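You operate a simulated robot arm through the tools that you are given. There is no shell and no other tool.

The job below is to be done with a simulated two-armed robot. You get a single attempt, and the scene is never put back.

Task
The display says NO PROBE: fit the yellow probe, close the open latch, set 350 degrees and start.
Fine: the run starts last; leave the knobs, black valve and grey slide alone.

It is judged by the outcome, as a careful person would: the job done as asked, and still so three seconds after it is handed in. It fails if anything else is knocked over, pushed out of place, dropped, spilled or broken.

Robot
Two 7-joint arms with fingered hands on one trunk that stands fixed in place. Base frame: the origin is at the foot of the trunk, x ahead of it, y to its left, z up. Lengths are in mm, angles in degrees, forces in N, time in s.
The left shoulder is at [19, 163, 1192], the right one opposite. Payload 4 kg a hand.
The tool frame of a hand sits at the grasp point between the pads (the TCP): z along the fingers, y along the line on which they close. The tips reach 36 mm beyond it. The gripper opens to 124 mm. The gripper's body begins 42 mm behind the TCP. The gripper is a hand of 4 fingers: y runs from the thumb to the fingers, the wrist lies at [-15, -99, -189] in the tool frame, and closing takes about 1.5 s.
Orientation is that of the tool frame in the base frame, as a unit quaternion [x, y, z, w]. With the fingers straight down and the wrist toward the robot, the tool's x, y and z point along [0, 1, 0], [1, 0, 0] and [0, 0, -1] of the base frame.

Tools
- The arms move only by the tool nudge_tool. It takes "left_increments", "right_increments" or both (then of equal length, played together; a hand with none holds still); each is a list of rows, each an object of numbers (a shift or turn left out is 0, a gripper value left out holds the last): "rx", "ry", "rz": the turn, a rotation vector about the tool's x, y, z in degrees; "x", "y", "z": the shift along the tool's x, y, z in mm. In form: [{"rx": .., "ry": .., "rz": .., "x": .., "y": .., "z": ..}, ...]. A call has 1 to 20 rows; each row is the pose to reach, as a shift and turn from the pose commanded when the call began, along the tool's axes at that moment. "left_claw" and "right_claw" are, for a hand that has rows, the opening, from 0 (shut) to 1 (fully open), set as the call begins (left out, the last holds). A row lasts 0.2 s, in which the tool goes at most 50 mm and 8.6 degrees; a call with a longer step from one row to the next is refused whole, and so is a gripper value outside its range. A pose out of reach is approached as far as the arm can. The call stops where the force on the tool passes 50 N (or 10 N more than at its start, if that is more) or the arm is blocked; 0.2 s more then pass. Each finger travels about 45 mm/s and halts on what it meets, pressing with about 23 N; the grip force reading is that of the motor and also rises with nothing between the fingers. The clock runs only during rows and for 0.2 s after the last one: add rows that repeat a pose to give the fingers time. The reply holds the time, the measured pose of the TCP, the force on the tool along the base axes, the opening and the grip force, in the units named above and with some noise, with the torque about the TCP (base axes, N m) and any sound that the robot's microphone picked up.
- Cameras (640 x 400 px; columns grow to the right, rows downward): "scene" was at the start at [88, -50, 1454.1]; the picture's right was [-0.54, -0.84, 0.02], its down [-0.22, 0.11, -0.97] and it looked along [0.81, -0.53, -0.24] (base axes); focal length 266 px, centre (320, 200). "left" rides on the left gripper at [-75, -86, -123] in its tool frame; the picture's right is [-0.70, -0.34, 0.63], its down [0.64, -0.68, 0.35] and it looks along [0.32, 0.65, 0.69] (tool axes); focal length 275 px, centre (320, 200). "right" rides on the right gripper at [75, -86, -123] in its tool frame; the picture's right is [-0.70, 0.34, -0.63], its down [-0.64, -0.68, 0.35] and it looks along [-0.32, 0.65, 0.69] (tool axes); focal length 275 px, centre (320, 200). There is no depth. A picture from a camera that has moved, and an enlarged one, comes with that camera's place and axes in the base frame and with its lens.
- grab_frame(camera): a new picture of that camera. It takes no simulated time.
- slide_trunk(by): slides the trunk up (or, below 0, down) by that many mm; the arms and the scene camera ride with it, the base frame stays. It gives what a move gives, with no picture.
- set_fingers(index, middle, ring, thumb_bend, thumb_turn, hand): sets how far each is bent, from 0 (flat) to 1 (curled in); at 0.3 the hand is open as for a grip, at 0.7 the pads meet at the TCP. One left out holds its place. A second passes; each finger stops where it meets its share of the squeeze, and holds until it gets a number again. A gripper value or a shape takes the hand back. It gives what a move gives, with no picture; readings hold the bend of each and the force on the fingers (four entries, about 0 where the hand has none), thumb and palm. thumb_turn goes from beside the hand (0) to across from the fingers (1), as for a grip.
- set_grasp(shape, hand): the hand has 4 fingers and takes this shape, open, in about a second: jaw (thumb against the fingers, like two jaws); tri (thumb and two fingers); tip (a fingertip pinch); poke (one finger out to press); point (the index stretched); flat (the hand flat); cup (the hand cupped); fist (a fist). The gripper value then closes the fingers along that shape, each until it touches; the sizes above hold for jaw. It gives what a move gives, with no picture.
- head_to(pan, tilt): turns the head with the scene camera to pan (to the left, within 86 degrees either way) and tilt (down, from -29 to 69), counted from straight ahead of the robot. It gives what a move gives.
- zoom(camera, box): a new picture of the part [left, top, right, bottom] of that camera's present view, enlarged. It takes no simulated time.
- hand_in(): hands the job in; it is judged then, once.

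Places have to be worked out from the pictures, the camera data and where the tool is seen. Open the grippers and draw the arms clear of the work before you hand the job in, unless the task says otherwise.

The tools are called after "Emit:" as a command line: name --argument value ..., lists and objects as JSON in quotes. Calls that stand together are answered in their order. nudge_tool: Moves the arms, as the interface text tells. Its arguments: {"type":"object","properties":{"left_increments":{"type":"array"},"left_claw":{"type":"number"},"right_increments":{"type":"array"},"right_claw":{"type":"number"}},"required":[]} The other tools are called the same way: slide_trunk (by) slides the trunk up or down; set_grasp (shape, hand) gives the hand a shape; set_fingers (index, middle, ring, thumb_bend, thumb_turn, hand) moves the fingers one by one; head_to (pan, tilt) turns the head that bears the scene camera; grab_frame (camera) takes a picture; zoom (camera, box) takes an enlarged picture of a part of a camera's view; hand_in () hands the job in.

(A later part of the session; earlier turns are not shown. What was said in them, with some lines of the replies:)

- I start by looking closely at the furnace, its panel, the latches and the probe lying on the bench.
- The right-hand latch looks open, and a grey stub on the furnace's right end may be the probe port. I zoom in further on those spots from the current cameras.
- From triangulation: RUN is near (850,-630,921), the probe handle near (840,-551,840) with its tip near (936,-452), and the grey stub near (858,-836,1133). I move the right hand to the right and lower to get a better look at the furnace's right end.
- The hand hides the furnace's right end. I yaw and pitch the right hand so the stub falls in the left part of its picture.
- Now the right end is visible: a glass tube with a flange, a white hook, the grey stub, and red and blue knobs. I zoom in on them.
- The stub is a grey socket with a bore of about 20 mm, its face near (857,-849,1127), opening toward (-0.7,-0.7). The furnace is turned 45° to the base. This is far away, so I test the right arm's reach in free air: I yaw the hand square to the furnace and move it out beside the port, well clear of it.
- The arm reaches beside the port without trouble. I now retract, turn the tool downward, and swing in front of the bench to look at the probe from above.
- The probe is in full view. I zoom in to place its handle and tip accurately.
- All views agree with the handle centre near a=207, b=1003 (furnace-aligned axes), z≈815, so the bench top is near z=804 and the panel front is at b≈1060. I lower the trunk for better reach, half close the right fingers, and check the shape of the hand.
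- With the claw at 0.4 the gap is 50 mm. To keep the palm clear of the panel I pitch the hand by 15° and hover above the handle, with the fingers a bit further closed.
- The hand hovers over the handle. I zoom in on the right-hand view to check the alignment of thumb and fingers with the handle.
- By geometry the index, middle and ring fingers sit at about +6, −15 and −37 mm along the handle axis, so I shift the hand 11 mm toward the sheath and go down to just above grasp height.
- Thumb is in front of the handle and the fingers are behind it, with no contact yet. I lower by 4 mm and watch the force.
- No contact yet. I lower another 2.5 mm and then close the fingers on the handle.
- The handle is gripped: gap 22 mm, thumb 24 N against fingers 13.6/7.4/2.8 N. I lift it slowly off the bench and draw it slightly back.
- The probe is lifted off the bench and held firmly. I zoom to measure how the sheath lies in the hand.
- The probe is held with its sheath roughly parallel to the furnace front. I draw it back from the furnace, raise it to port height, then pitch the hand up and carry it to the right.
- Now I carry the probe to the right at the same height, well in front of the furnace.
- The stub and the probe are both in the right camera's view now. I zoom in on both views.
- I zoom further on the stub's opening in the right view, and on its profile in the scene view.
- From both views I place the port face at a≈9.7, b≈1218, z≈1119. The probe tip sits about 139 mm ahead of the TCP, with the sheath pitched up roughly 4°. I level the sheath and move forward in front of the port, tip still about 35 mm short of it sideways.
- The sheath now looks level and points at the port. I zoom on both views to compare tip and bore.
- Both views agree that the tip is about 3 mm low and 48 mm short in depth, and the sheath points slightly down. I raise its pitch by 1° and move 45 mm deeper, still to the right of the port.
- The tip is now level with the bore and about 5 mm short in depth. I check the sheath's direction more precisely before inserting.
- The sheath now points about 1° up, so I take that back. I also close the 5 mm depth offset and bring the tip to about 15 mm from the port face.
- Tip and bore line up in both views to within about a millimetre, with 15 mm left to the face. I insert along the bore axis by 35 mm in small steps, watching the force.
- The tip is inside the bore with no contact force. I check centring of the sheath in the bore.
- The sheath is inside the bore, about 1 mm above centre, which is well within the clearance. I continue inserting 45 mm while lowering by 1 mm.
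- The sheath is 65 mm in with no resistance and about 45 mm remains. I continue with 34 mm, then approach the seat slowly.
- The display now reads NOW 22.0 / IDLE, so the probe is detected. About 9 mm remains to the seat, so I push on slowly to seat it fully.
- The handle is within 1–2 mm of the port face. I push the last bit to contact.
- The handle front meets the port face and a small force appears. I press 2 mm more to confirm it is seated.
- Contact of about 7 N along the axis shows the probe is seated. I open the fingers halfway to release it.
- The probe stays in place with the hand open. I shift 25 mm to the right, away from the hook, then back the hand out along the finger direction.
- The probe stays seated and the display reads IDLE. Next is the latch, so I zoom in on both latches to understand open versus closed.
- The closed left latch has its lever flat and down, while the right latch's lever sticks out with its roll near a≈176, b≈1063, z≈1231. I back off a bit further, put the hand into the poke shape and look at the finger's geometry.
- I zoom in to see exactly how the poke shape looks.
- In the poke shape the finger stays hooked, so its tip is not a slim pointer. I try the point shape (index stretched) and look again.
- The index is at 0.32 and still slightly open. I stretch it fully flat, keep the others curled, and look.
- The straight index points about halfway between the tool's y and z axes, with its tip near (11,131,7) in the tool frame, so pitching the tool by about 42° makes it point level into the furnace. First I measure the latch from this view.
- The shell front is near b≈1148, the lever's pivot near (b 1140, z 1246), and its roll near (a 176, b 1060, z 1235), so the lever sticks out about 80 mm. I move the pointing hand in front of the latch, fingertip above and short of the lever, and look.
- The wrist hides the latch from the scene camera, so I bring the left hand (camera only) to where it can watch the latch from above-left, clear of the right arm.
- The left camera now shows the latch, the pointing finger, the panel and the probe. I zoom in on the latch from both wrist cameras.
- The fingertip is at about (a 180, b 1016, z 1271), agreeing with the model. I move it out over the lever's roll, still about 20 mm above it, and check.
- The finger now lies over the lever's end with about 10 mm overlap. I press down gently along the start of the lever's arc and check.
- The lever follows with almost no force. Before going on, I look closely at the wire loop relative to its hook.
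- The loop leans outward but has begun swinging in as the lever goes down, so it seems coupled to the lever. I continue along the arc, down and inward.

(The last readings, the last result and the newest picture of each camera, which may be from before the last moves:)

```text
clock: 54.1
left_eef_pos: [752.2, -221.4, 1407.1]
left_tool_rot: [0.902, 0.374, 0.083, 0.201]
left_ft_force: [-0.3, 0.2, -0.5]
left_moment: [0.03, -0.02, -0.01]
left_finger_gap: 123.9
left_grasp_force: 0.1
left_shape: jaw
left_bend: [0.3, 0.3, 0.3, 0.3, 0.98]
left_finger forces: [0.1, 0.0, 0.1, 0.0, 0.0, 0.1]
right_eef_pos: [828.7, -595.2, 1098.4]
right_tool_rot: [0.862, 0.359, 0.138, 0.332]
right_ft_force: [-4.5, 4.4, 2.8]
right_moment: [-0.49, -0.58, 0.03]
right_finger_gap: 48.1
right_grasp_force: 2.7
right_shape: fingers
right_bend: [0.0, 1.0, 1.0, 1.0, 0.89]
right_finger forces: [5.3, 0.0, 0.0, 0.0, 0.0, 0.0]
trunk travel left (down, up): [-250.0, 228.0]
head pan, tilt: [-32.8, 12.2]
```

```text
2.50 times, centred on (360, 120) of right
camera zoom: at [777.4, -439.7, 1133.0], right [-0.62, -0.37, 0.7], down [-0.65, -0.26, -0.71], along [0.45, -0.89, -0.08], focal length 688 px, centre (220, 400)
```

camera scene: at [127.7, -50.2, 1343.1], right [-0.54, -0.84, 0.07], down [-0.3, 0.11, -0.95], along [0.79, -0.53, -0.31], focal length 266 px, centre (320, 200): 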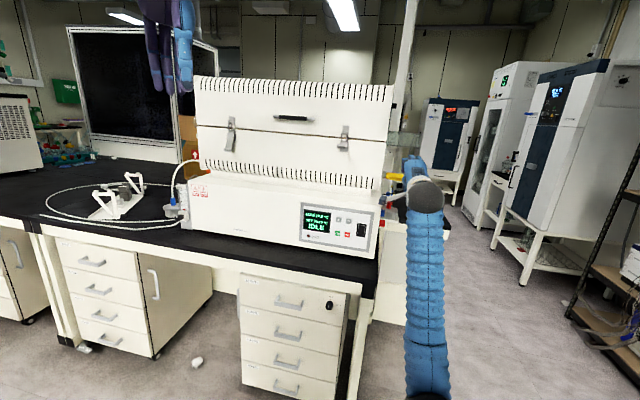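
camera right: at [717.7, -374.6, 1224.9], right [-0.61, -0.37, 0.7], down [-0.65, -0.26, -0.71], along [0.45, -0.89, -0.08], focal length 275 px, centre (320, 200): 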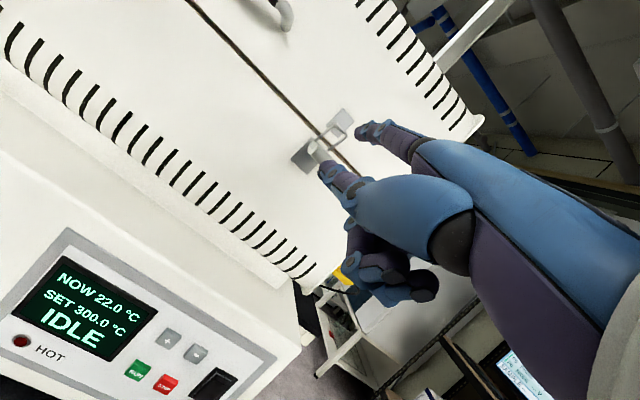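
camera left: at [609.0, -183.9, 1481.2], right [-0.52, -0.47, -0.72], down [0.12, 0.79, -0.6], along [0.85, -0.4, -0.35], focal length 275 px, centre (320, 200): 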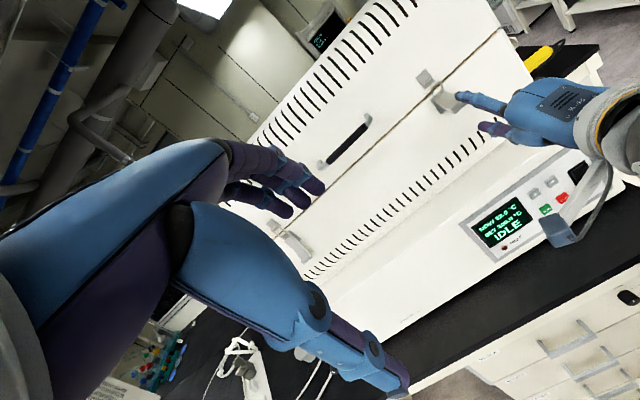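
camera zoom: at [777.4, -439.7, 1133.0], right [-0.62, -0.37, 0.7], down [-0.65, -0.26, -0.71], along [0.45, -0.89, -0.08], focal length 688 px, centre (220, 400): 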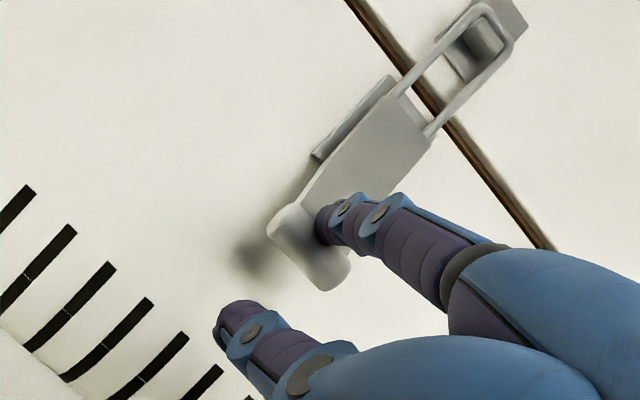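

The loop has swung over the hook and the lever is about 70° down. I push on inward in small steps, watching the force.

Emit:
nudge_tool --right_increments '[{"y": 2.4, "z": 5.3}, {"y": 4.8, "z": 10.6}, {"y": 7.2, "z": 15.9}]'

Emit:
zoom --camera "left" --box '[400, 50, 528, 130]'

Emit:
zoom --camera "right" --box '[280, 40, 440, 200]'

```text
clock: 55.0
left_eef_pos: [751.6, -222.3, 1406.9]
left_tool_rot: [0.902, 0.373, 0.083, 0.2]
left_ft_force: [0.4, -0.5, 0.4]
left_moment: [0.02, 0.03, 0.03]
left_finger_gap: 123.7
left_grasp_force: 0.0
left_shape: jaw
left_bend: [0.3, 0.3, 0.3, 0.3, 0.98]
left_finger forces: [0.0, 0.0, 0.0, 0.0, 0.1, 0.0]
right_eef_pos: [837.1, -601.9, 1095.0]
right_tool_rot: [0.86, 0.359, 0.141, 0.334]
right_ft_force: [-33.3, 31.8, 1.3]
right_moment: [-2.99, -3.2, 0.35]
right_finger_gap: 53.6
right_grasp_force: 19.3
right_shape: fingers
right_bend: [0.0, 1.0, 1.0, 1.0, 0.89]
right_finger forces: [38.5, 0.0, 0.0, 0.0, 0.0, 0.1]
trunk travel left (down, up): [-250.0, 228.0]
head pan, tilt: [-32.8, 12.2]
stopped in row 3 (right hand): the force on the tool passed its limit at 52 N (the readings are from after the stop); the commanded pose is now the measured one
```

```text
5.00 times, centred on (464, 90) of left
camera zoom: at [606.6, -181.5, 1482.7], right [-0.52, -0.47, -0.72], down [0.12, 0.79, -0.6], along [0.85, -0.4, -0.35], focal length 1376 px, centre (-400, 750)
```

zoom: 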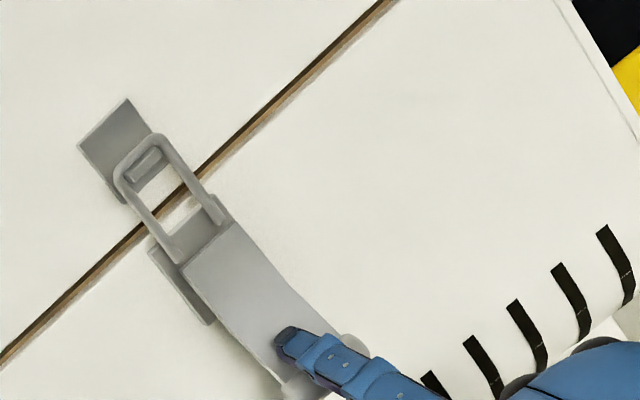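

```text
2.50 times, centred on (360, 120) of right
camera zoom: at [786.3, -446.2, 1129.5], right [-0.62, -0.37, 0.69], down [-0.64, -0.27, -0.72], along [0.45, -0.89, -0.07], focal length 688 px, centre (220, 400)
```

zoom: 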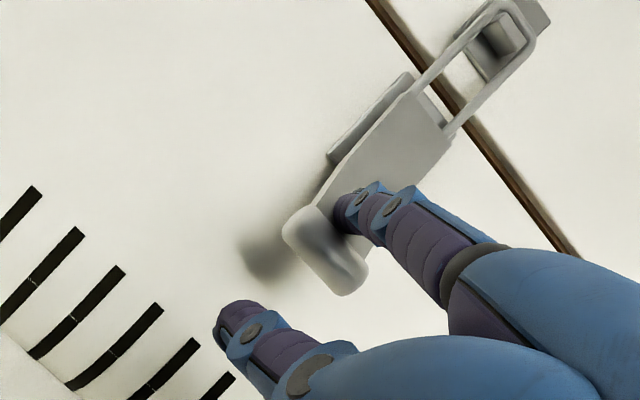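

The lever now stands at the same offset as the closed left latch (roll near b 1106, z 1171) and pushed back firmly, so it has reached its stop. I back the finger away and compare the two latches.

Emit:
nudge_tool --right_increments '[{"y": -4, "z": -4}, {"y": -15, "z": -14}, {"y": -30, "z": -28}, {"y": -50, "z": -45}, {"y": -75, "z": -68}, {"y": -75, "z": -68}]'

Emit:
zoom --camera "left" --box '[400, 50, 528, 130]'

Emit:
zoom --camera "scene" --box '[200, 100, 380, 200]'

Emit:
grab_frame --camera "left"

```text
clock: 56.4
left_eef_pos: [755.5, -223.4, 1404.5]
left_tool_rot: [0.902, 0.374, 0.083, 0.2]
left_ft_force: [0.1, 0.1, -0.6]
left_moment: [0.02, -0.02, 0.01]
left_finger_gap: 123.9
left_grasp_force: 0.1
left_shape: jaw
left_bend: [0.3, 0.3, 0.3, 0.3, 0.98]
left_finger forces: [0.0, 0.0, 0.0, 0.0, 0.1, 0.0]
right_eef_pos: [767.7, -534.7, 1091.2]
right_tool_rot: [0.862, 0.358, 0.137, 0.331]
right_ft_force: [-0.4, 0.4, -1.2]
right_moment: [-0.02, -0.04, 0.02]
right_finger_gap: 45.4
right_grasp_force: 0.0
right_shape: fingers
right_bend: [0.0, 1.0, 1.0, 1.0, 0.89]
right_finger forces: [0.0, 0.1, 0.1, 0.0, 0.0, 0.0]
trunk travel left (down, up): [-250.0, 228.0]
head pan, tilt: [-32.8, 12.2]
```

```text
5.00 times, centred on (464, 90) of left
camera zoom: at [609.6, -183.8, 1481.1], right [-0.52, -0.47, -0.72], down [0.12, 0.79, -0.6], along [0.85, -0.4, -0.35], focal length 1376 px, centre (-400, 750)
```

zoom: 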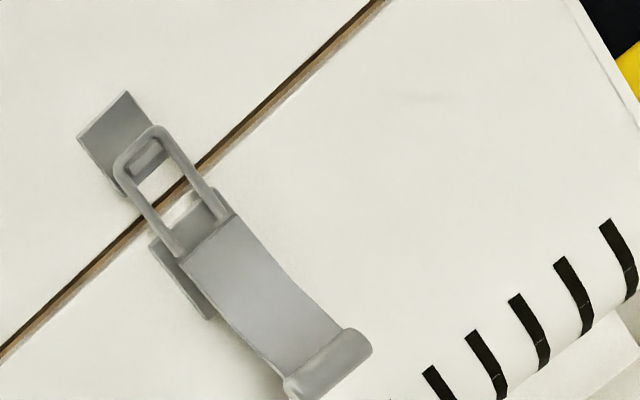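

```text
3.56 times, centred on (290, 150) of scene
camera zoom: at [127.7, -50.3, 1343.1], right [-0.54, -0.84, 0.07], down [-0.3, 0.11, -0.95], along [0.79, -0.53, -0.31], focal length 948 px, centre (427, 378)
```

zoom: 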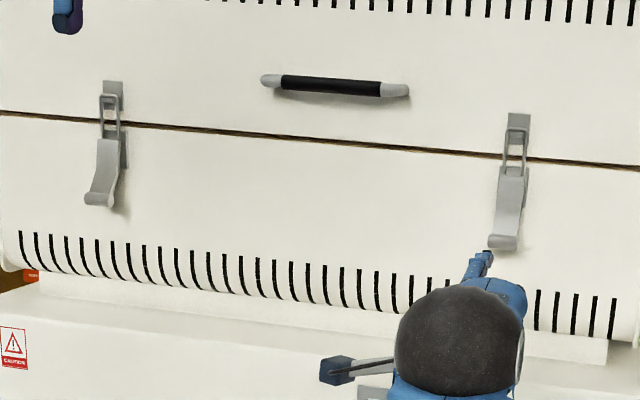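

```text
taken
camera left: at [609.6, -183.8, 1481.1], right [-0.52, -0.47, -0.72], down [0.12, 0.79, -0.6], along [0.85, -0.4, -0.35], focal length 275 px, centre (320, 200)
```

left: 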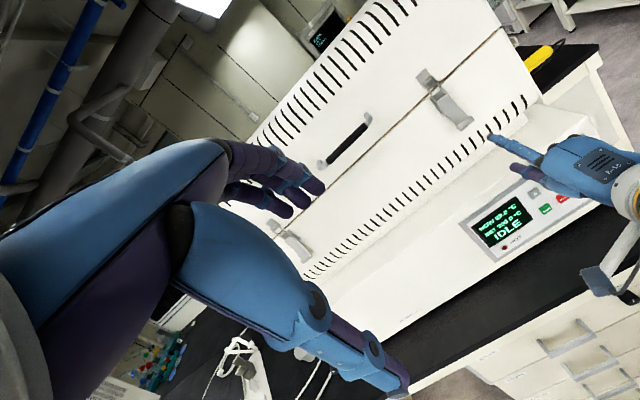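

The right latch now matches the closed left one. Next I look closely at the panel with the left camera for the button positions.

Emit:
zoom --camera "left" --box '[460, 160, 588, 260]'

Emit:
zoom --camera "scene" --box '[290, 195, 380, 250]'

Emit:
grab_frame --camera "right"

```text
4.00 times, centred on (524, 210) of left
camera zoom: at [609.6, -183.8, 1481.1], right [-0.52, -0.47, -0.72], down [0.12, 0.79, -0.6], along [0.85, -0.4, -0.35], focal length 1101 px, centre (-496, 160)
```

zoom: 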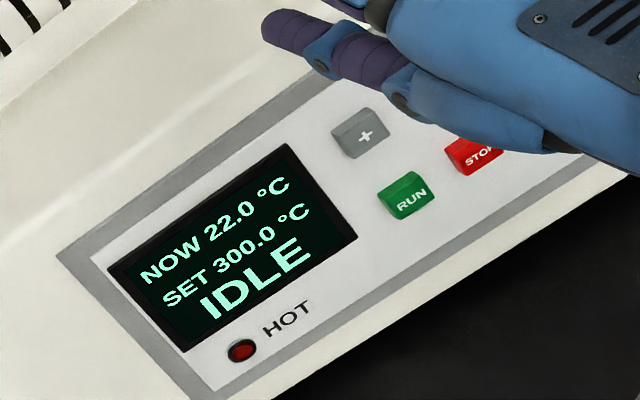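

```text
7.11 times, centred on (335, 222) of scene
camera zoom: at [127.7, -50.3, 1343.1], right [-0.54, -0.84, 0.07], down [-0.3, 0.11, -0.95], along [0.79, -0.53, -0.31], focal length 1895 px, centre (213, 40)
```

zoom: 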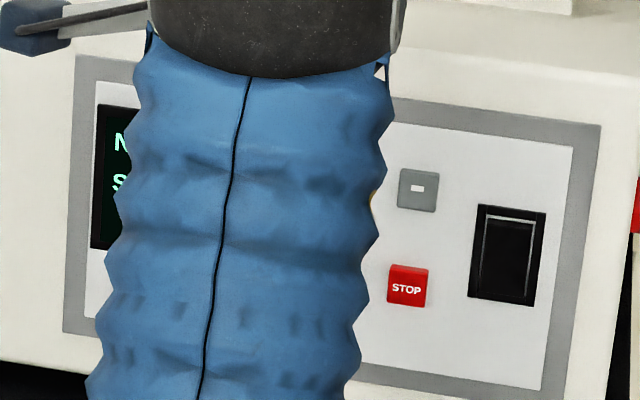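

```text
taken
camera right: at [717.5, -377.7, 1125.3], right [-0.61, -0.37, 0.7], down [-0.65, -0.26, -0.71], along [0.45, -0.89, -0.08], focal length 275 px, centre (320, 200)
```

right: 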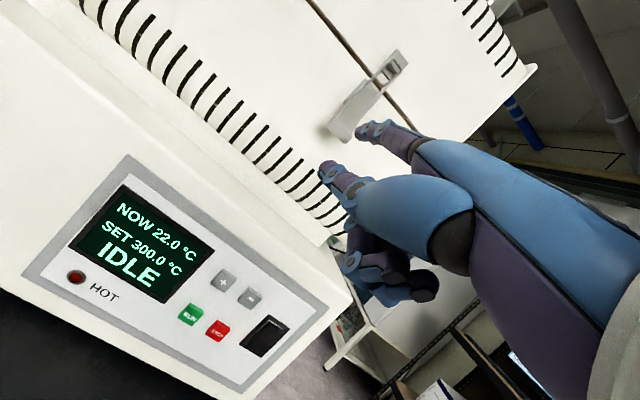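

Triangulating both wrist cameras puts "+" at about (a 161, b 1060, z 958) and RUN at about (161, 1062, 902), with "−" and STOP about 40 mm to their right. I pitch the finger slightly downward and bring its tip 40 mm in front of "+".

Emit:
nudge_tool --right_increments '[{"x": -3, "y": -26, "z": 20, "rx": 4.4}, {"x": -6, "y": -52, "z": 43, "rx": 8.8}, {"x": -9, "y": -79, "z": 67, "rx": 13.2}, {"x": -12, "y": -105, "z": 90, "rx": 17.6}, {"x": -15.5, "y": -131.5, "z": 114, "rx": 22}, {"x": -15.5, "y": -131.5, "z": 114, "rx": 22}]'

Emit:
zoom --camera "left" --box '[460, 160, 588, 260]'

Emit:
grab_frame --camera "right"

```text
clock: 57.8
left_eef_pos: [753.5, -222.5, 1406.6]
left_tool_rot: [0.902, 0.373, 0.082, 0.2]
left_ft_force: [0.0, -1.0, -0.2]
left_moment: [0.03, -0.02, 0.0]
left_finger_gap: 123.9
left_grasp_force: 0.1
left_shape: jaw
left_bend: [0.3, 0.3, 0.3, 0.3, 0.98]
left_finger forces: [0.0, 0.0, 0.1, 0.0, 0.0, 0.1]
right_eef_pos: [741.8, -529.1, 918.5]
right_tool_rot: [0.909, 0.378, 0.067, 0.161]
right_ft_force: [-1.5, -0.5, -0.5]
right_moment: [0.05, 0.01, -0.02]
right_finger_gap: 45.4
right_grasp_force: 0.0
right_shape: fingers
right_bend: [0.0, 1.0, 1.0, 1.0, 0.89]
right_finger forces: [0.1, 0.0, 0.1, 0.0, 0.0, 0.1]
trunk travel left (down, up): [-250.0, 228.0]
head pan, tilt: [-32.8, 12.2]
```

```text
4.00 times, centred on (524, 210) of left
camera zoom: at [609.2, -182.9, 1481.5], right [-0.52, -0.47, -0.72], down [0.12, 0.79, -0.6], along [0.85, -0.4, -0.35], focal length 1101 px, centre (-496, 160)
```

zoom: 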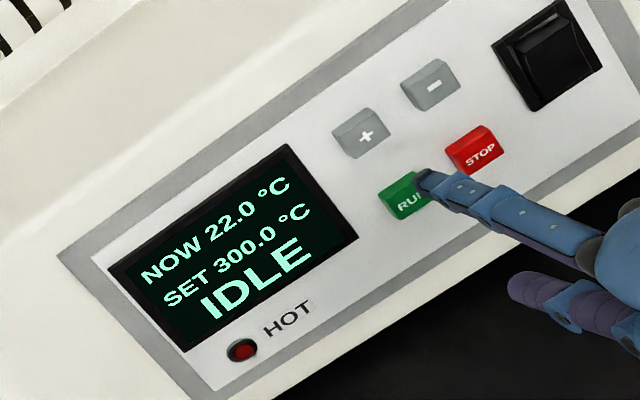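

```text
taken
camera right: at [707.6, -389.3, 1004.4], right [-0.42, -0.56, 0.71], down [-0.82, -0.09, -0.56], along [0.38, -0.82, -0.43], focal length 275 px, centre (320, 200)
```

right: 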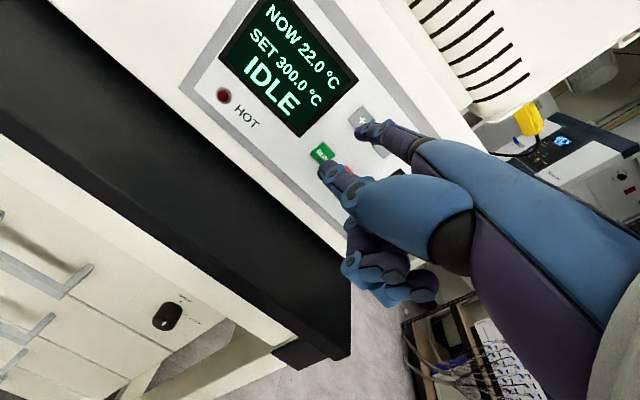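

The fingertip is right in front of "+", and both cameras agree. I move 30 mm closer, stopping short of contact.

Emit:
nudge_tool --right_increments '[{"x": -0.5, "y": 9.4, "z": 3.4}, {"x": -1, "y": 18.8, "z": 6.9}, {"x": -1.5, "y": 28.2, "z": 10.3}, {"x": -1.5, "y": 28.2, "z": 10.3}]'

Emit:
zoom --camera "left" --box '[500, 160, 580, 210]'

Emit:
zoom --camera "right" --box '[290, 80, 430, 180]'

```text
clock: 58.8
left_eef_pos: [753.9, -223.0, 1405.6]
left_tool_rot: [0.902, 0.374, 0.083, 0.2]
left_ft_force: [-0.5, -0.6, -0.3]
left_moment: [-0.03, 0.01, -0.03]
left_finger_gap: 123.6
left_grasp_force: 0.0
left_shape: jaw
left_bend: [0.3, 0.3, 0.3, 0.3, 0.98]
left_finger forces: [0.0, 0.0, 0.0, 0.0, 0.0, 0.1]
right_eef_pos: [763.1, -552.2, 919.9]
right_tool_rot: [0.909, 0.378, 0.066, 0.161]
right_ft_force: [0.9, 0.6, 0.8]
right_moment: [0.0, 0.03, -0.03]
right_finger_gap: 45.3
right_grasp_force: 0.1
right_shape: fingers
right_bend: [0.0, 1.0, 1.0, 1.0, 0.89]
right_finger forces: [0.1, 0.0, 0.0, 0.1, 0.1, 0.0]
trunk travel left (down, up): [-250.0, 228.0]
head pan, tilt: [-32.8, 12.2]
```

```text
8.00 times, centred on (540, 185) of left
camera zoom: at [609.2, -183.0, 1481.4], right [-0.52, -0.47, -0.72], down [0.12, 0.79, -0.6], along [0.85, -0.4, -0.35], focal length 2202 px, centre (-1440, 320)
```

zoom: 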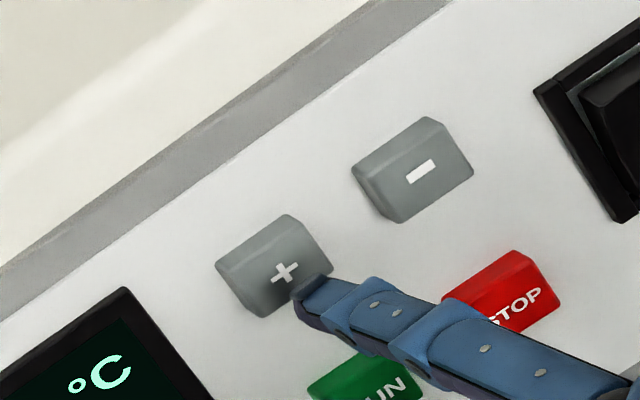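

```text
4.00 times, centred on (360, 130) of right
camera zoom: at [728.0, -411.6, 1005.5], right [-0.42, -0.56, 0.71], down [-0.82, -0.09, -0.56], along [0.38, -0.82, -0.43], focal length 1101 px, centre (160, 480)
```

zoom: 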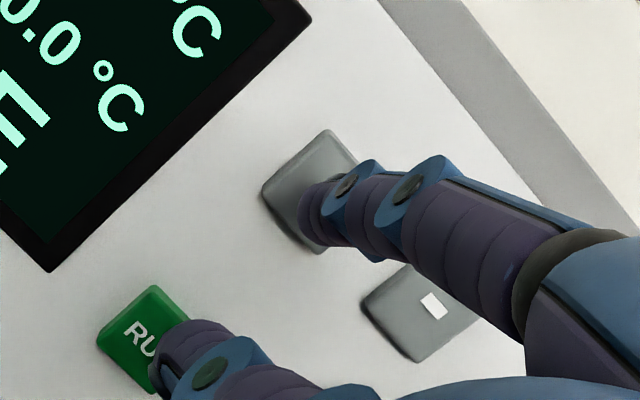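

The tip is about 10 mm from the "+" face. I press in small steps and check the display.

Emit:
nudge_tool --right_increments '[{"y": 2.8, "z": 1}, {"y": 5.6, "z": 2.1}, {"y": 7.5, "z": 2.7}]'

Emit:
zoom --camera "left" --box '[460, 160, 588, 260]'

```text
clock: 59.6
left_eef_pos: [753.2, -223.6, 1404.6]
left_tool_rot: [0.902, 0.373, 0.083, 0.201]
left_ft_force: [-0.5, 0.3, -0.4]
left_moment: [0.0, 0.02, 0.03]
left_finger_gap: 123.8
left_grasp_force: 0.0
left_shape: jaw
left_bend: [0.3, 0.3, 0.3, 0.3, 0.98]
left_finger forces: [0.0, 0.1, 0.0, 0.0, 0.1, 0.0]
right_eef_pos: [770.3, -559.7, 918.4]
right_tool_rot: [0.909, 0.379, 0.067, 0.161]
right_ft_force: [-0.1, -0.1, -0.9]
right_moment: [0.04, -0.02, 0.0]
right_finger_gap: 45.0
right_grasp_force: 0.0
right_shape: fingers
right_bend: [0.0, 1.0, 1.0, 1.0, 0.89]
right_finger forces: [0.1, 0.1, 0.0, 0.0, 0.0, 0.1]
trunk travel left (down, up): [-250.0, 228.0]
head pan, tilt: [-32.8, 12.2]
```

```text
4.00 times, centred on (524, 210) of left
camera zoom: at [609.4, -183.1, 1481.3], right [-0.52, -0.47, -0.72], down [0.12, 0.79, -0.6], along [0.85, -0.4, -0.35], focal length 1101 px, centre (-496, 160)
```

zoom: 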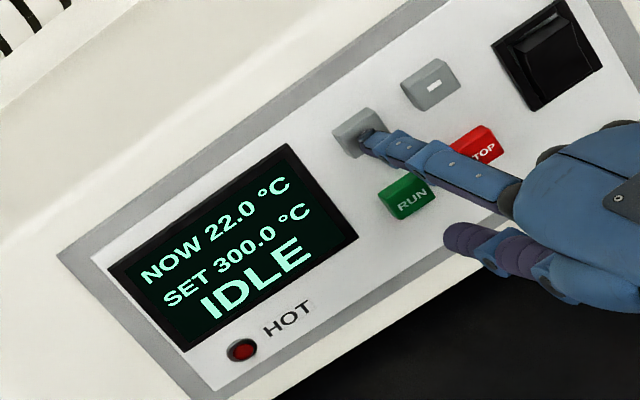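

No contact yet. I advance 3 mm more.

Emit:
nudge_tool --right_increments '[{"y": 1.4, "z": 0.5}, {"y": 2.8, "z": 1.0}]'

Emit:
zoom --camera "left" --box '[460, 160, 588, 260]'

```text
clock: 60.2
left_eef_pos: [754.9, -223.9, 1404.8]
left_tool_rot: [0.902, 0.373, 0.082, 0.201]
left_ft_force: [-0.3, 0.0, -0.2]
left_moment: [-0.03, 0.0, 0.01]
left_finger_gap: 123.8
left_grasp_force: 0.1
left_shape: jaw
left_bend: [0.3, 0.3, 0.3, 0.3, 0.98]
left_finger forces: [0.0, 0.1, 0.0, 0.0, 0.0, 0.0]
right_eef_pos: [771.2, -560.1, 918.9]
right_tool_rot: [0.909, 0.379, 0.067, 0.161]
right_ft_force: [0.2, 1.3, -0.4]
right_moment: [-0.06, -0.03, -0.01]
right_finger_gap: 44.9
right_grasp_force: 0.3
right_shape: fingers
right_bend: [0.0, 1.0, 1.0, 1.0, 0.89]
right_finger forces: [0.8, 0.1, 0.0, 0.0, 0.0, 0.1]
trunk travel left (down, up): [-250.0, 228.0]
head pan, tilt: [-32.8, 12.2]
```

```text
4.00 times, centred on (524, 210) of left
camera zoom: at [609.3, -183.0, 1481.4], right [-0.52, -0.47, -0.72], down [0.12, 0.79, -0.6], along [0.85, -0.4, -0.35], focal length 1101 px, centre (-496, 160)
```

zoom: 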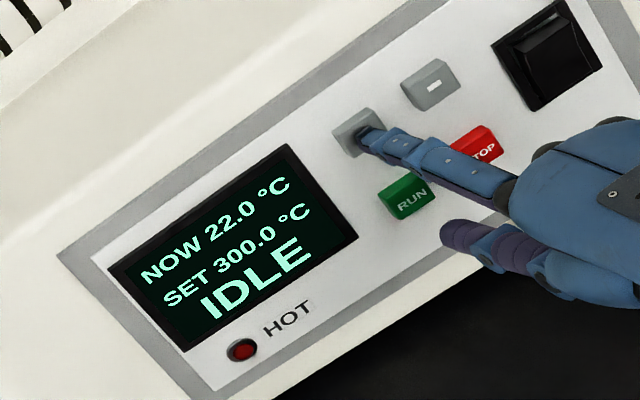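

Contact has just begun (0.8 N). I do a short press of 3 mm and release in one call, then read the display.

Emit:
nudge_tool --right_increments '[{"y": 2.8, "z": 1.0}, {"y": -3.8, "z": -1.4}]'

Emit:
zoom --camera "left" --box '[460, 160, 588, 260]'

```text
clock: 60.8
left_eef_pos: [754.4, -223.8, 1406.4]
left_tool_rot: [0.902, 0.374, 0.083, 0.2]
left_ft_force: [0.3, -1.0, -0.3]
left_moment: [-0.01, 0.03, -0.01]
left_finger_gap: 123.6
left_grasp_force: 0.1
left_shape: jaw
left_bend: [0.3, 0.3, 0.3, 0.3, 0.98]
left_finger forces: [0.0, 0.0, 0.0, 0.0, 0.0, 0.0]
right_eef_pos: [766.9, -556.8, 918.3]
right_tool_rot: [0.909, 0.378, 0.067, 0.161]
right_ft_force: [-0.3, 0.4, 0.0]
right_moment: [0.01, -0.02, -0.03]
right_finger_gap: 45.0
right_grasp_force: 0.1
right_shape: fingers
right_bend: [0.0, 1.0, 1.0, 1.0, 0.89]
right_finger forces: [0.0, 0.0, 0.1, 0.0, 0.1, 0.0]
trunk travel left (down, up): [-250.0, 228.0]
head pan, tilt: [-32.8, 12.2]
heard: click
```

```text
4.00 times, centred on (524, 210) of left
camera zoom: at [609.3, -183.0, 1481.4], right [-0.52, -0.47, -0.72], down [0.12, 0.79, -0.6], along [0.85, -0.4, -0.35], focal length 1101 px, centre (-496, 160)
```

zoom: 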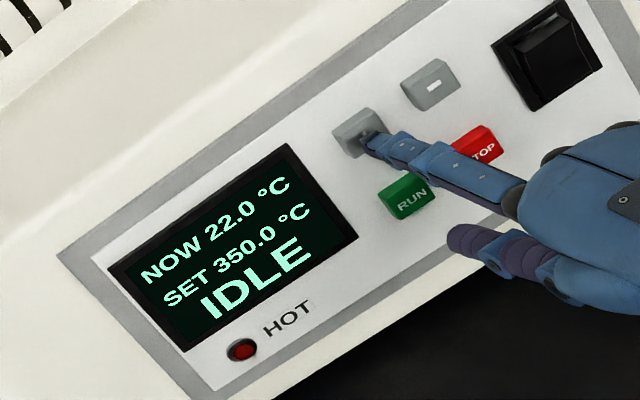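

One press gave a click and the display reads SET 350.0. I back off, go down to the height of RUN, and check before pressing.

Emit:
nudge_tool --right_increments '[{"y": -12, "z": -4.3}, {"y": -23.5, "z": -8.6}, {"y": -30, "z": 8.6}, {"y": -36, "z": 26}, {"y": -42.3, "z": 43}, {"y": -42.3, "z": 43}]'

Emit:
zoom --camera "left" --box '[460, 160, 588, 260]'

Emit:
zoom --camera "right" --box '[270, 60, 430, 180]'

Emit:
zoom --camera "scene" --box '[200, 100, 440, 250]'

```text
clock: 62.2
left_eef_pos: [754.3, -222.4, 1406.3]
left_tool_rot: [0.902, 0.372, 0.082, 0.201]
left_ft_force: [-0.5, -0.7, 0.4]
left_moment: [0.02, -0.02, -0.01]
left_finger_gap: 123.7
left_grasp_force: 0.1
left_shape: jaw
left_bend: [0.3, 0.3, 0.3, 0.3, 0.98]
left_finger forces: [0.0, 0.1, 0.0, 0.0, 0.0, 0.0]
right_eef_pos: [751.4, -539.5, 863.8]
right_tool_rot: [0.909, 0.379, 0.068, 0.161]
right_ft_force: [0.2, 0.0, -0.6]
right_moment: [0.01, 0.02, 0.02]
right_finger_gap: 45.1
right_grasp_force: 0.0
right_shape: fingers
right_bend: [0.0, 1.0, 1.0, 1.0, 0.89]
right_finger forces: [0.0, 0.0, 0.0, 0.0, 0.0, 0.1]
trunk travel left (down, up): [-250.0, 228.0]
head pan, tilt: [-32.8, 12.2]
```

```text
4.00 times, centred on (524, 210) of left
camera zoom: at [609.2, -183.0, 1481.5], right [-0.52, -0.47, -0.72], down [0.12, 0.79, -0.6], along [0.85, -0.4, -0.35], focal length 1101 px, centre (-496, 160)
```

zoom: 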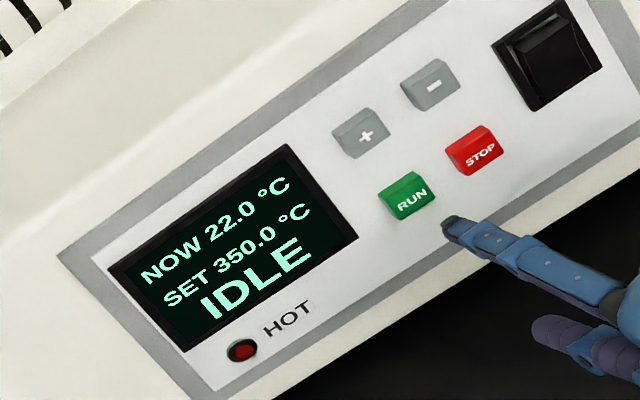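

```text
3.33 times, centred on (350, 120) of right
camera zoom: at [715.8, -400.9, 950.6], right [-0.42, -0.56, 0.71], down [-0.82, -0.09, -0.56], along [0.38, -0.82, -0.43], focal length 918 px, centre (220, 467)
```

zoom: 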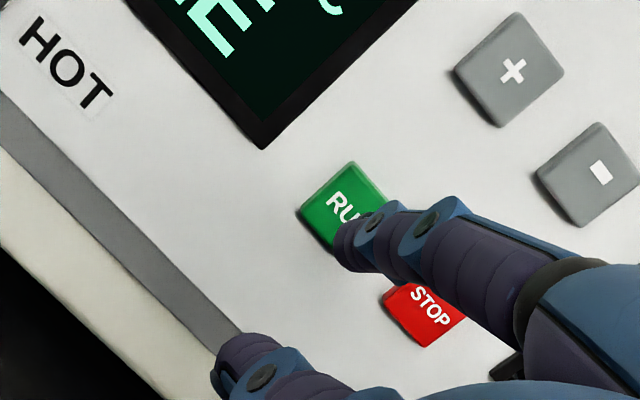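

```text
2.67 times, centred on (320, 175) of scene
camera zoom: at [127.3, -49.7, 1343.2], right [-0.54, -0.84, 0.07], down [-0.3, 0.11, -0.95], along [0.79, -0.53, -0.31], focal length 711 px, centre (320, 267)
```

zoom: 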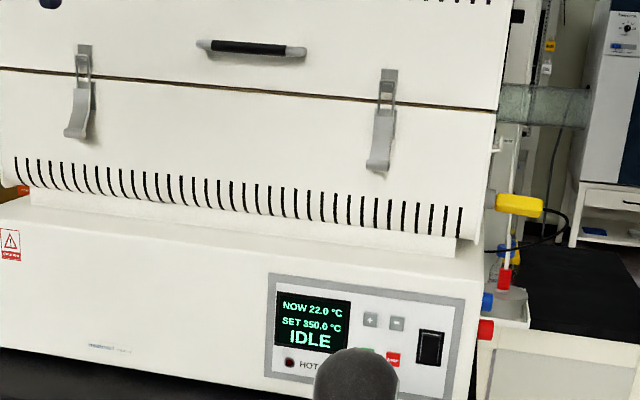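

Everything is set: latch closed, probe in, SET 350.0, and the fingertip is aligned with RUN. I approach to just short of contact.

Emit:
nudge_tool --right_increments '[{"y": 8, "z": 3}, {"y": 16, "z": 5.9}, {"y": 23.5, "z": 8.6}]'

Emit:
zoom --camera "left" --box '[500, 170, 580, 230]'

Emit:
zoom --camera "right" --box '[290, 80, 430, 180]'

```text
clock: 63.0
left_eef_pos: [753.7, -222.4, 1404.7]
left_tool_rot: [0.902, 0.374, 0.083, 0.2]
left_ft_force: [-0.6, -0.7, -0.8]
left_moment: [0.0, 0.0, 0.02]
left_finger_gap: 124.0
left_grasp_force: 0.1
left_shape: jaw
left_bend: [0.3, 0.3, 0.3, 0.3, 0.98]
left_finger forces: [0.0, 0.0, 0.0, 0.0, 0.0, 0.0]
right_eef_pos: [768.4, -559.8, 863.2]
right_tool_rot: [0.909, 0.379, 0.067, 0.161]
right_ft_force: [-0.6, -0.1, 0.1]
right_moment: [0.01, -0.02, -0.01]
right_finger_gap: 45.2
right_grasp_force: 0.1
right_shape: fingers
right_bend: [0.0, 1.0, 1.0, 1.0, 0.89]
right_finger forces: [0.0, 0.0, 0.0, 0.0, 0.0, 0.0]
trunk travel left (down, up): [-250.0, 228.0]
head pan, tilt: [-32.8, 12.2]
```

```text
6.67 times, centred on (540, 200) of left
camera zoom: at [609.5, -183.3, 1481.2], right [-0.52, -0.47, -0.72], down [0.12, 0.79, -0.6], along [0.85, -0.4, -0.35], focal length 1835 px, centre (-1147, 200)
```

zoom: 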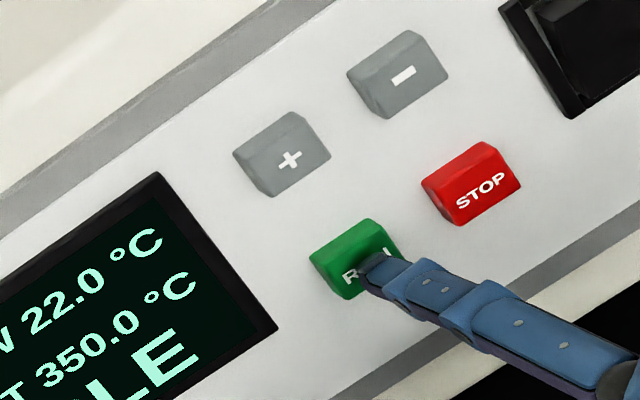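

```text
4.00 times, centred on (360, 130) of right
camera zoom: at [733.3, -418.9, 949.7], right [-0.42, -0.56, 0.71], down [-0.82, -0.09, -0.56], along [0.38, -0.82, -0.43], focal length 1101 px, centre (160, 480)
```

zoom: 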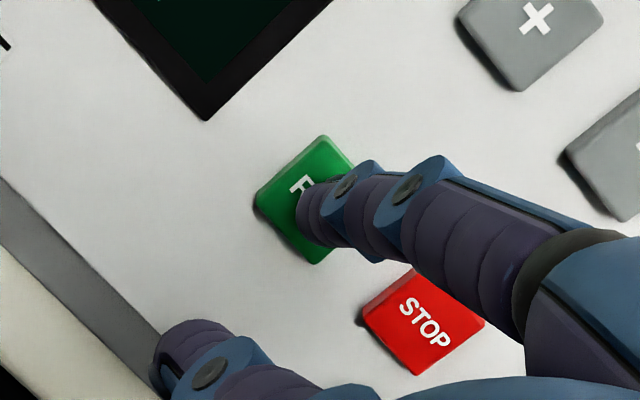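

The finger is aligned on RUN and about 2 mm from contact. I give it one short press and release.

Emit:
nudge_tool --right_increments '[{"y": 2.8, "z": 1.0}, {"y": 5.4, "z": 2.0}, {"y": -6, "z": -2.2}]'

Emit:
zoom --camera "left" --box '[460, 160, 588, 260]'

```text
clock: 63.8
left_eef_pos: [754.1, -222.2, 1406.6]
left_tool_rot: [0.902, 0.373, 0.083, 0.199]
left_ft_force: [-0.3, 0.1, 0.4]
left_moment: [-0.03, 0.01, -0.01]
left_finger_gap: 123.8
left_grasp_force: 0.0
left_shape: jaw
left_bend: [0.3, 0.3, 0.3, 0.3, 0.98]
left_finger forces: [0.0, 0.0, 0.0, 0.0, 0.0, 0.0]
right_eef_pos: [764.3, -553.1, 863.7]
right_tool_rot: [0.909, 0.379, 0.067, 0.161]
right_ft_force: [1.2, -1.3, 0.1]
right_moment: [0.03, -0.03, -0.01]
right_finger_gap: 45.3
right_grasp_force: 0.0
right_shape: fingers
right_bend: [0.0, 1.0, 1.0, 1.0, 0.89]
right_finger forces: [0.0, 0.0, 0.0, 0.0, 0.1, 0.0]
trunk travel left (down, up): [-250.0, 228.0]
head pan, tilt: [-32.8, 12.2]
heard: click
```

```text
4.00 times, centred on (524, 210) of left
camera zoom: at [609.2, -182.9, 1481.5], right [-0.52, -0.47, -0.72], down [0.12, 0.79, -0.6], along [0.85, -0.4, -0.35], focal length 1101 px, centre (-496, 160)
```

zoom: 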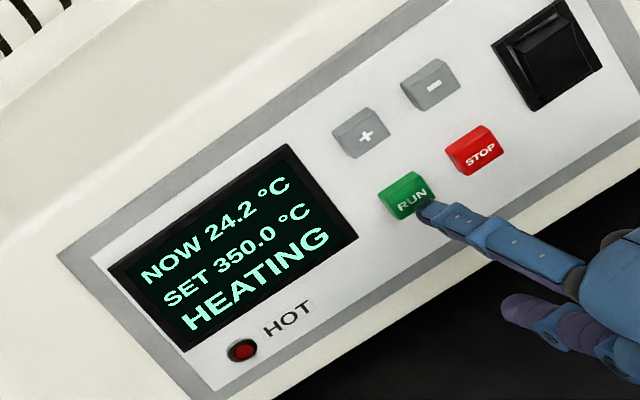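

The display reads NOW 24.2 / SET 350.0 / HEATING. I draw the right hand back and up, clear of the furnace and bench.

Emit:
nudge_tool --right_increments '[{"y": -18, "z": -10}, {"y": -42, "z": -35}, {"y": -67, "z": -65}, {"y": -92, "z": -97}, {"y": -110, "z": -135}, {"y": -125, "z": -175}, {"y": -140, "z": -215}, {"y": -140, "z": -215}]'

Emit:
set_grasp --hand "right" --shape "jaw"

Emit:
grab_frame --camera "scene"

Emit:
grab_frame --camera "left"

```text
clock: 65.6
left_eef_pos: [754.4, -223.3, 1404.4]
left_tool_rot: [0.902, 0.374, 0.083, 0.2]
left_ft_force: [-0.7, 0.1, 0.1]
left_moment: [0.01, -0.03, 0.02]
left_finger_gap: 123.6
left_grasp_force: 0.1
left_shape: jaw
left_bend: [0.3, 0.3, 0.3, 0.3, 0.98]
left_finger forces: [0.1, 0.1, 0.0, 0.1, 0.0, 0.0]
right_eef_pos: [618.8, -408.1, 1016.1]
right_tool_rot: [0.909, 0.378, 0.067, 0.161]
right_ft_force: [0.1, 0.1, 0.3]
right_moment: [-0.02, 0.0, -0.01]
right_finger_gap: 45.3
right_grasp_force: 0.1
right_shape: fingers
right_bend: [0.0, 1.0, 1.0, 1.0, 0.89]
right_finger forces: [0.0, 0.1, 0.0, 0.0, 0.0, 0.1]
trunk travel left (down, up): [-250.0, 228.0]
head pan, tilt: [-32.8, 12.2]
```

```text
clock: 66.5
left_eef_pos: [754.4, -223.3, 1406.4]
left_tool_rot: [0.902, 0.374, 0.082, 0.2]
left_ft_force: [0.4, -0.2, 0.1]
left_moment: [0.01, -0.01, 0.02]
left_finger_gap: 124.0
left_grasp_force: 0.1
left_shape: jaw
left_bend: [0.3, 0.3, 0.3, 0.3, 0.98]
left_finger forces: [0.0, 0.0, 0.0, 0.1, 0.0, 0.0]
right_eef_pos: [618.5, -407.7, 1017.0]
right_tool_rot: [0.909, 0.378, 0.067, 0.161]
right_ft_force: [-0.9, -0.8, 1.0]
right_moment: [-0.02, 0.01, 0.01]
right_finger_gap: 123.7
right_grasp_force: 0.0
right_shape: jaw
right_bend: [0.3, 0.3, 0.3, 0.3, 0.97]
right_finger forces: [0.0, 0.0, 0.1, 0.0, 0.0, 0.0]
trunk travel left (down, up): [-250.0, 228.0]
head pan, tilt: [-32.8, 12.2]
```

```text
taken
camera scene: at [127.5, -49.7, 1343.2], right [-0.54, -0.84, 0.07], down [-0.3, 0.11, -0.95], along [0.79, -0.53, -0.31], focal length 266 px, centre (320, 200)
```

scene: 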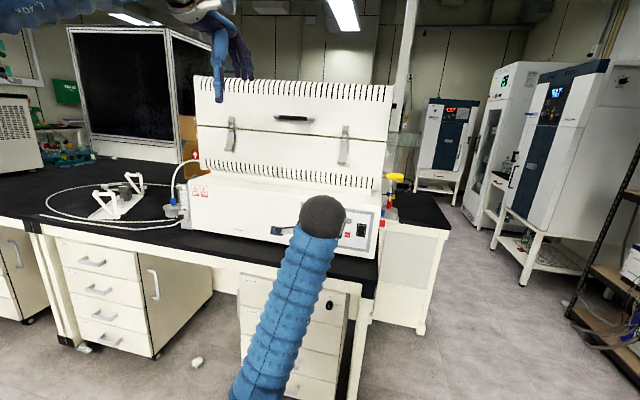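

```text
taken
camera left: at [609.4, -183.1, 1481.3], right [-0.52, -0.47, -0.72], down [0.12, 0.79, -0.6], along [0.85, -0.4, -0.35], focal length 275 px, centre (320, 200)
```

left: 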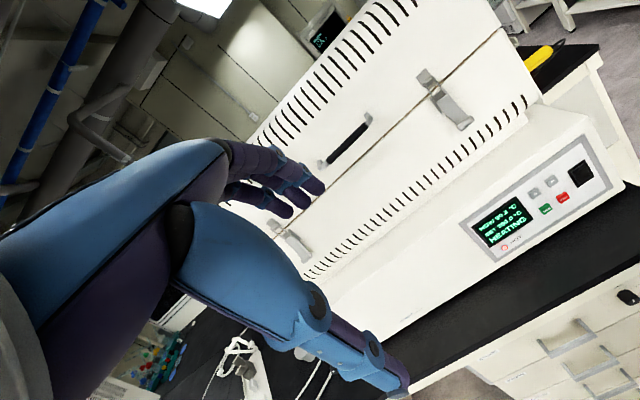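

All clear so far. I draw both arms back a little further, then take final checks of the panel, probe, latch and surroundings.

Emit:
nudge_tool --left_increments '[{"y": -34, "z": -16}, {"y": -68, "z": -32}, {"y": -102, "z": -48}, {"y": -136, "z": -63}, {"y": -136, "z": -63}]' --right_increments '[{"y": -6, "z": -42}, {"y": -12, "z": -84}, {"y": -18, "z": -126}, {"y": -23.6, "z": -168}, {"y": -23.6, "z": -168}]'

Emit:
grab_frame --camera "scene"

Emit:
zoom --camera "scene" --box '[180, 60, 430, 260]'

Emit:
zoom --camera "scene" --box '[290, 195, 380, 250]'

Emit:
zoom --camera "scene" --box '[370, 160, 434, 210]'

```text
clock: 67.7
left_eef_pos: [648.7, -117.3, 1404.8]
left_tool_rot: [0.902, 0.374, 0.083, 0.199]
left_ft_force: [0.3, 0.6, -0.6]
left_moment: [-0.04, -0.03, 0.0]
left_finger_gap: 123.6
left_grasp_force: 0.2
left_shape: jaw
left_bend: [0.3, 0.3, 0.3, 0.3, 0.98]
left_finger forces: [0.0, 0.1, 0.0, 0.1, 0.1, 0.1]
right_eef_pos: [562.2, -353.2, 1165.2]
right_tool_rot: [0.909, 0.379, 0.067, 0.161]
right_ft_force: [0.0, -0.8, -0.6]
right_moment: [0.0, 0.02, -0.03]
right_finger_gap: 123.7
right_grasp_force: 0.0
right_shape: jaw
right_bend: [0.3, 0.3, 0.3, 0.3, 0.97]
right_finger forces: [0.1, 0.0, 0.0, 0.0, 0.0, 0.2]
trunk travel left (down, up): [-250.0, 228.0]
head pan, tilt: [-32.8, 12.2]
```

```text
taken
camera scene: at [128.3, -50.4, 1342.9], right [-0.54, -0.84, 0.07], down [-0.3, 0.11, -0.95], along [0.79, -0.53, -0.31], focal length 266 px, centre (320, 200)
```

scene: 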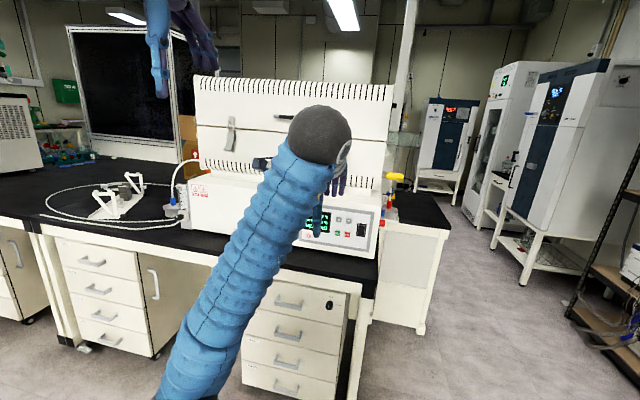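

```text
2.00 times, centred on (305, 160) of scene
camera zoom: at [128.3, -50.4, 1342.9], right [-0.54, -0.84, 0.07], down [-0.3, 0.11, -0.95], along [0.79, -0.53, -0.31], focal length 533 px, centre (350, 280)
```

zoom: 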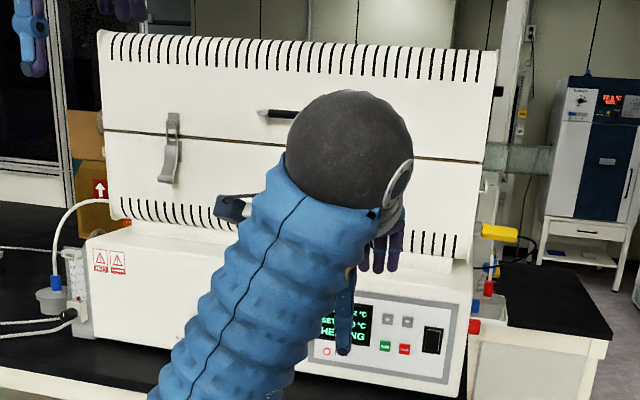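

```text
7.11 times, centred on (335, 222) of scene
camera zoom: at [128.3, -50.4, 1342.9], right [-0.54, -0.84, 0.07], down [-0.3, 0.11, -0.95], along [0.79, -0.53, -0.31], focal length 1895 px, centre (213, 40)
```

zoom: 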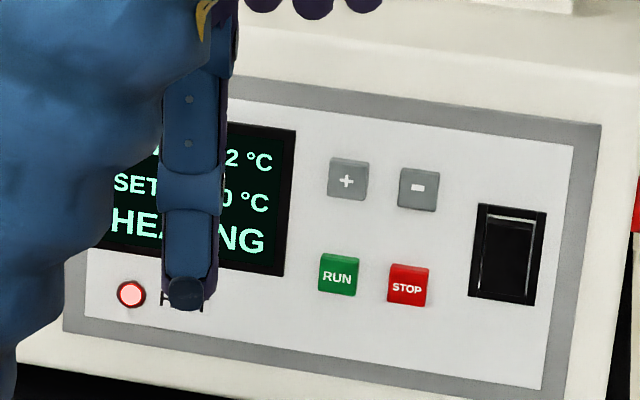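

```text
8.00 times, centred on (402, 185) of scene
camera zoom: at [128.3, -50.4, 1342.9], right [-0.54, -0.84, 0.07], down [-0.3, 0.11, -0.95], along [0.79, -0.53, -0.31], focal length 2132 px, centre (-336, 320)
```

zoom: 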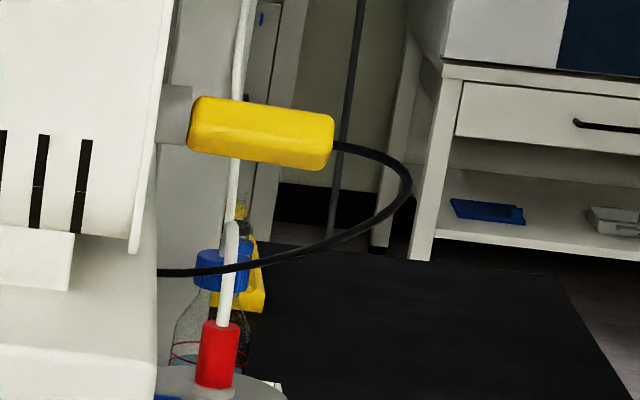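

The run is heating, the HOT lamp is lit, and the probe is seated with its cable free. One last look at the latch with the left camera before handing in.

Emit:
grab_frame --camera "left"

Emit:
grab_frame --camera "right"

```text
taken
camera left: at [504.0, -78.7, 1481.0], right [-0.52, -0.47, -0.72], down [0.12, 0.79, -0.6], along [0.85, -0.4, -0.35], focal length 275 px, centre (320, 200)
```

left: 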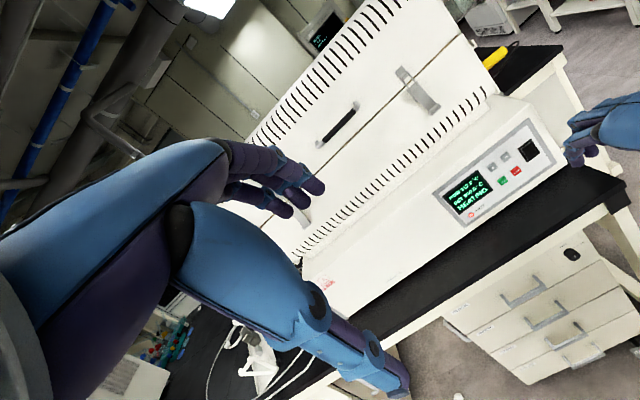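

```text
taken
camera right: at [527.6, -213.2, 1250.8], right [-0.42, -0.56, 0.71], down [-0.82, -0.09, -0.56], along [0.38, -0.82, -0.43], focal length 275 px, centre (320, 200)
```

right: 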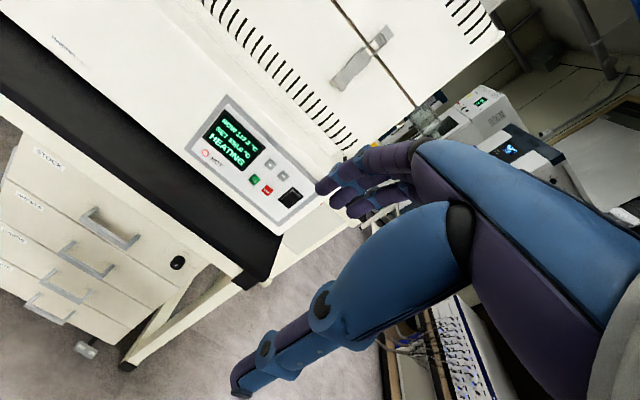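

The latch stays closed, the probe stays in, the display shows SET 350 and HEATING, both hands are open and clear, and nothing else was touched. I hand the job in.

Emit:
hand_in

```text
The job is handed in.
```

The furnace is running at a 350 °C set point. The last display I read in full showed NOW 24.2, SET 350.0 and HEATING, and it was still heating in the final views.

- **Probe:** the yellow probe is pushed fully into the grey port on the right end. The display went from NO PROBE to IDLE with a live reading when it went in. The handle droops slightly in the port.
- **Latch:** the right-hand latch is closed and matches the left one. I pressed it until it hit its stop, at about 50 N, and it stayed shut when I let go.
- **Set point:** one press of "+" took it from 300.0 to 350.0.
- **Run:** I pressed RUN last, and the HOT lamp is lit.

I did not touch the knobs, the black valve or the grey slide. Nothing was knocked over or moved out of place that I could see. Both hands are open and the arms are drawn back from the furnace.
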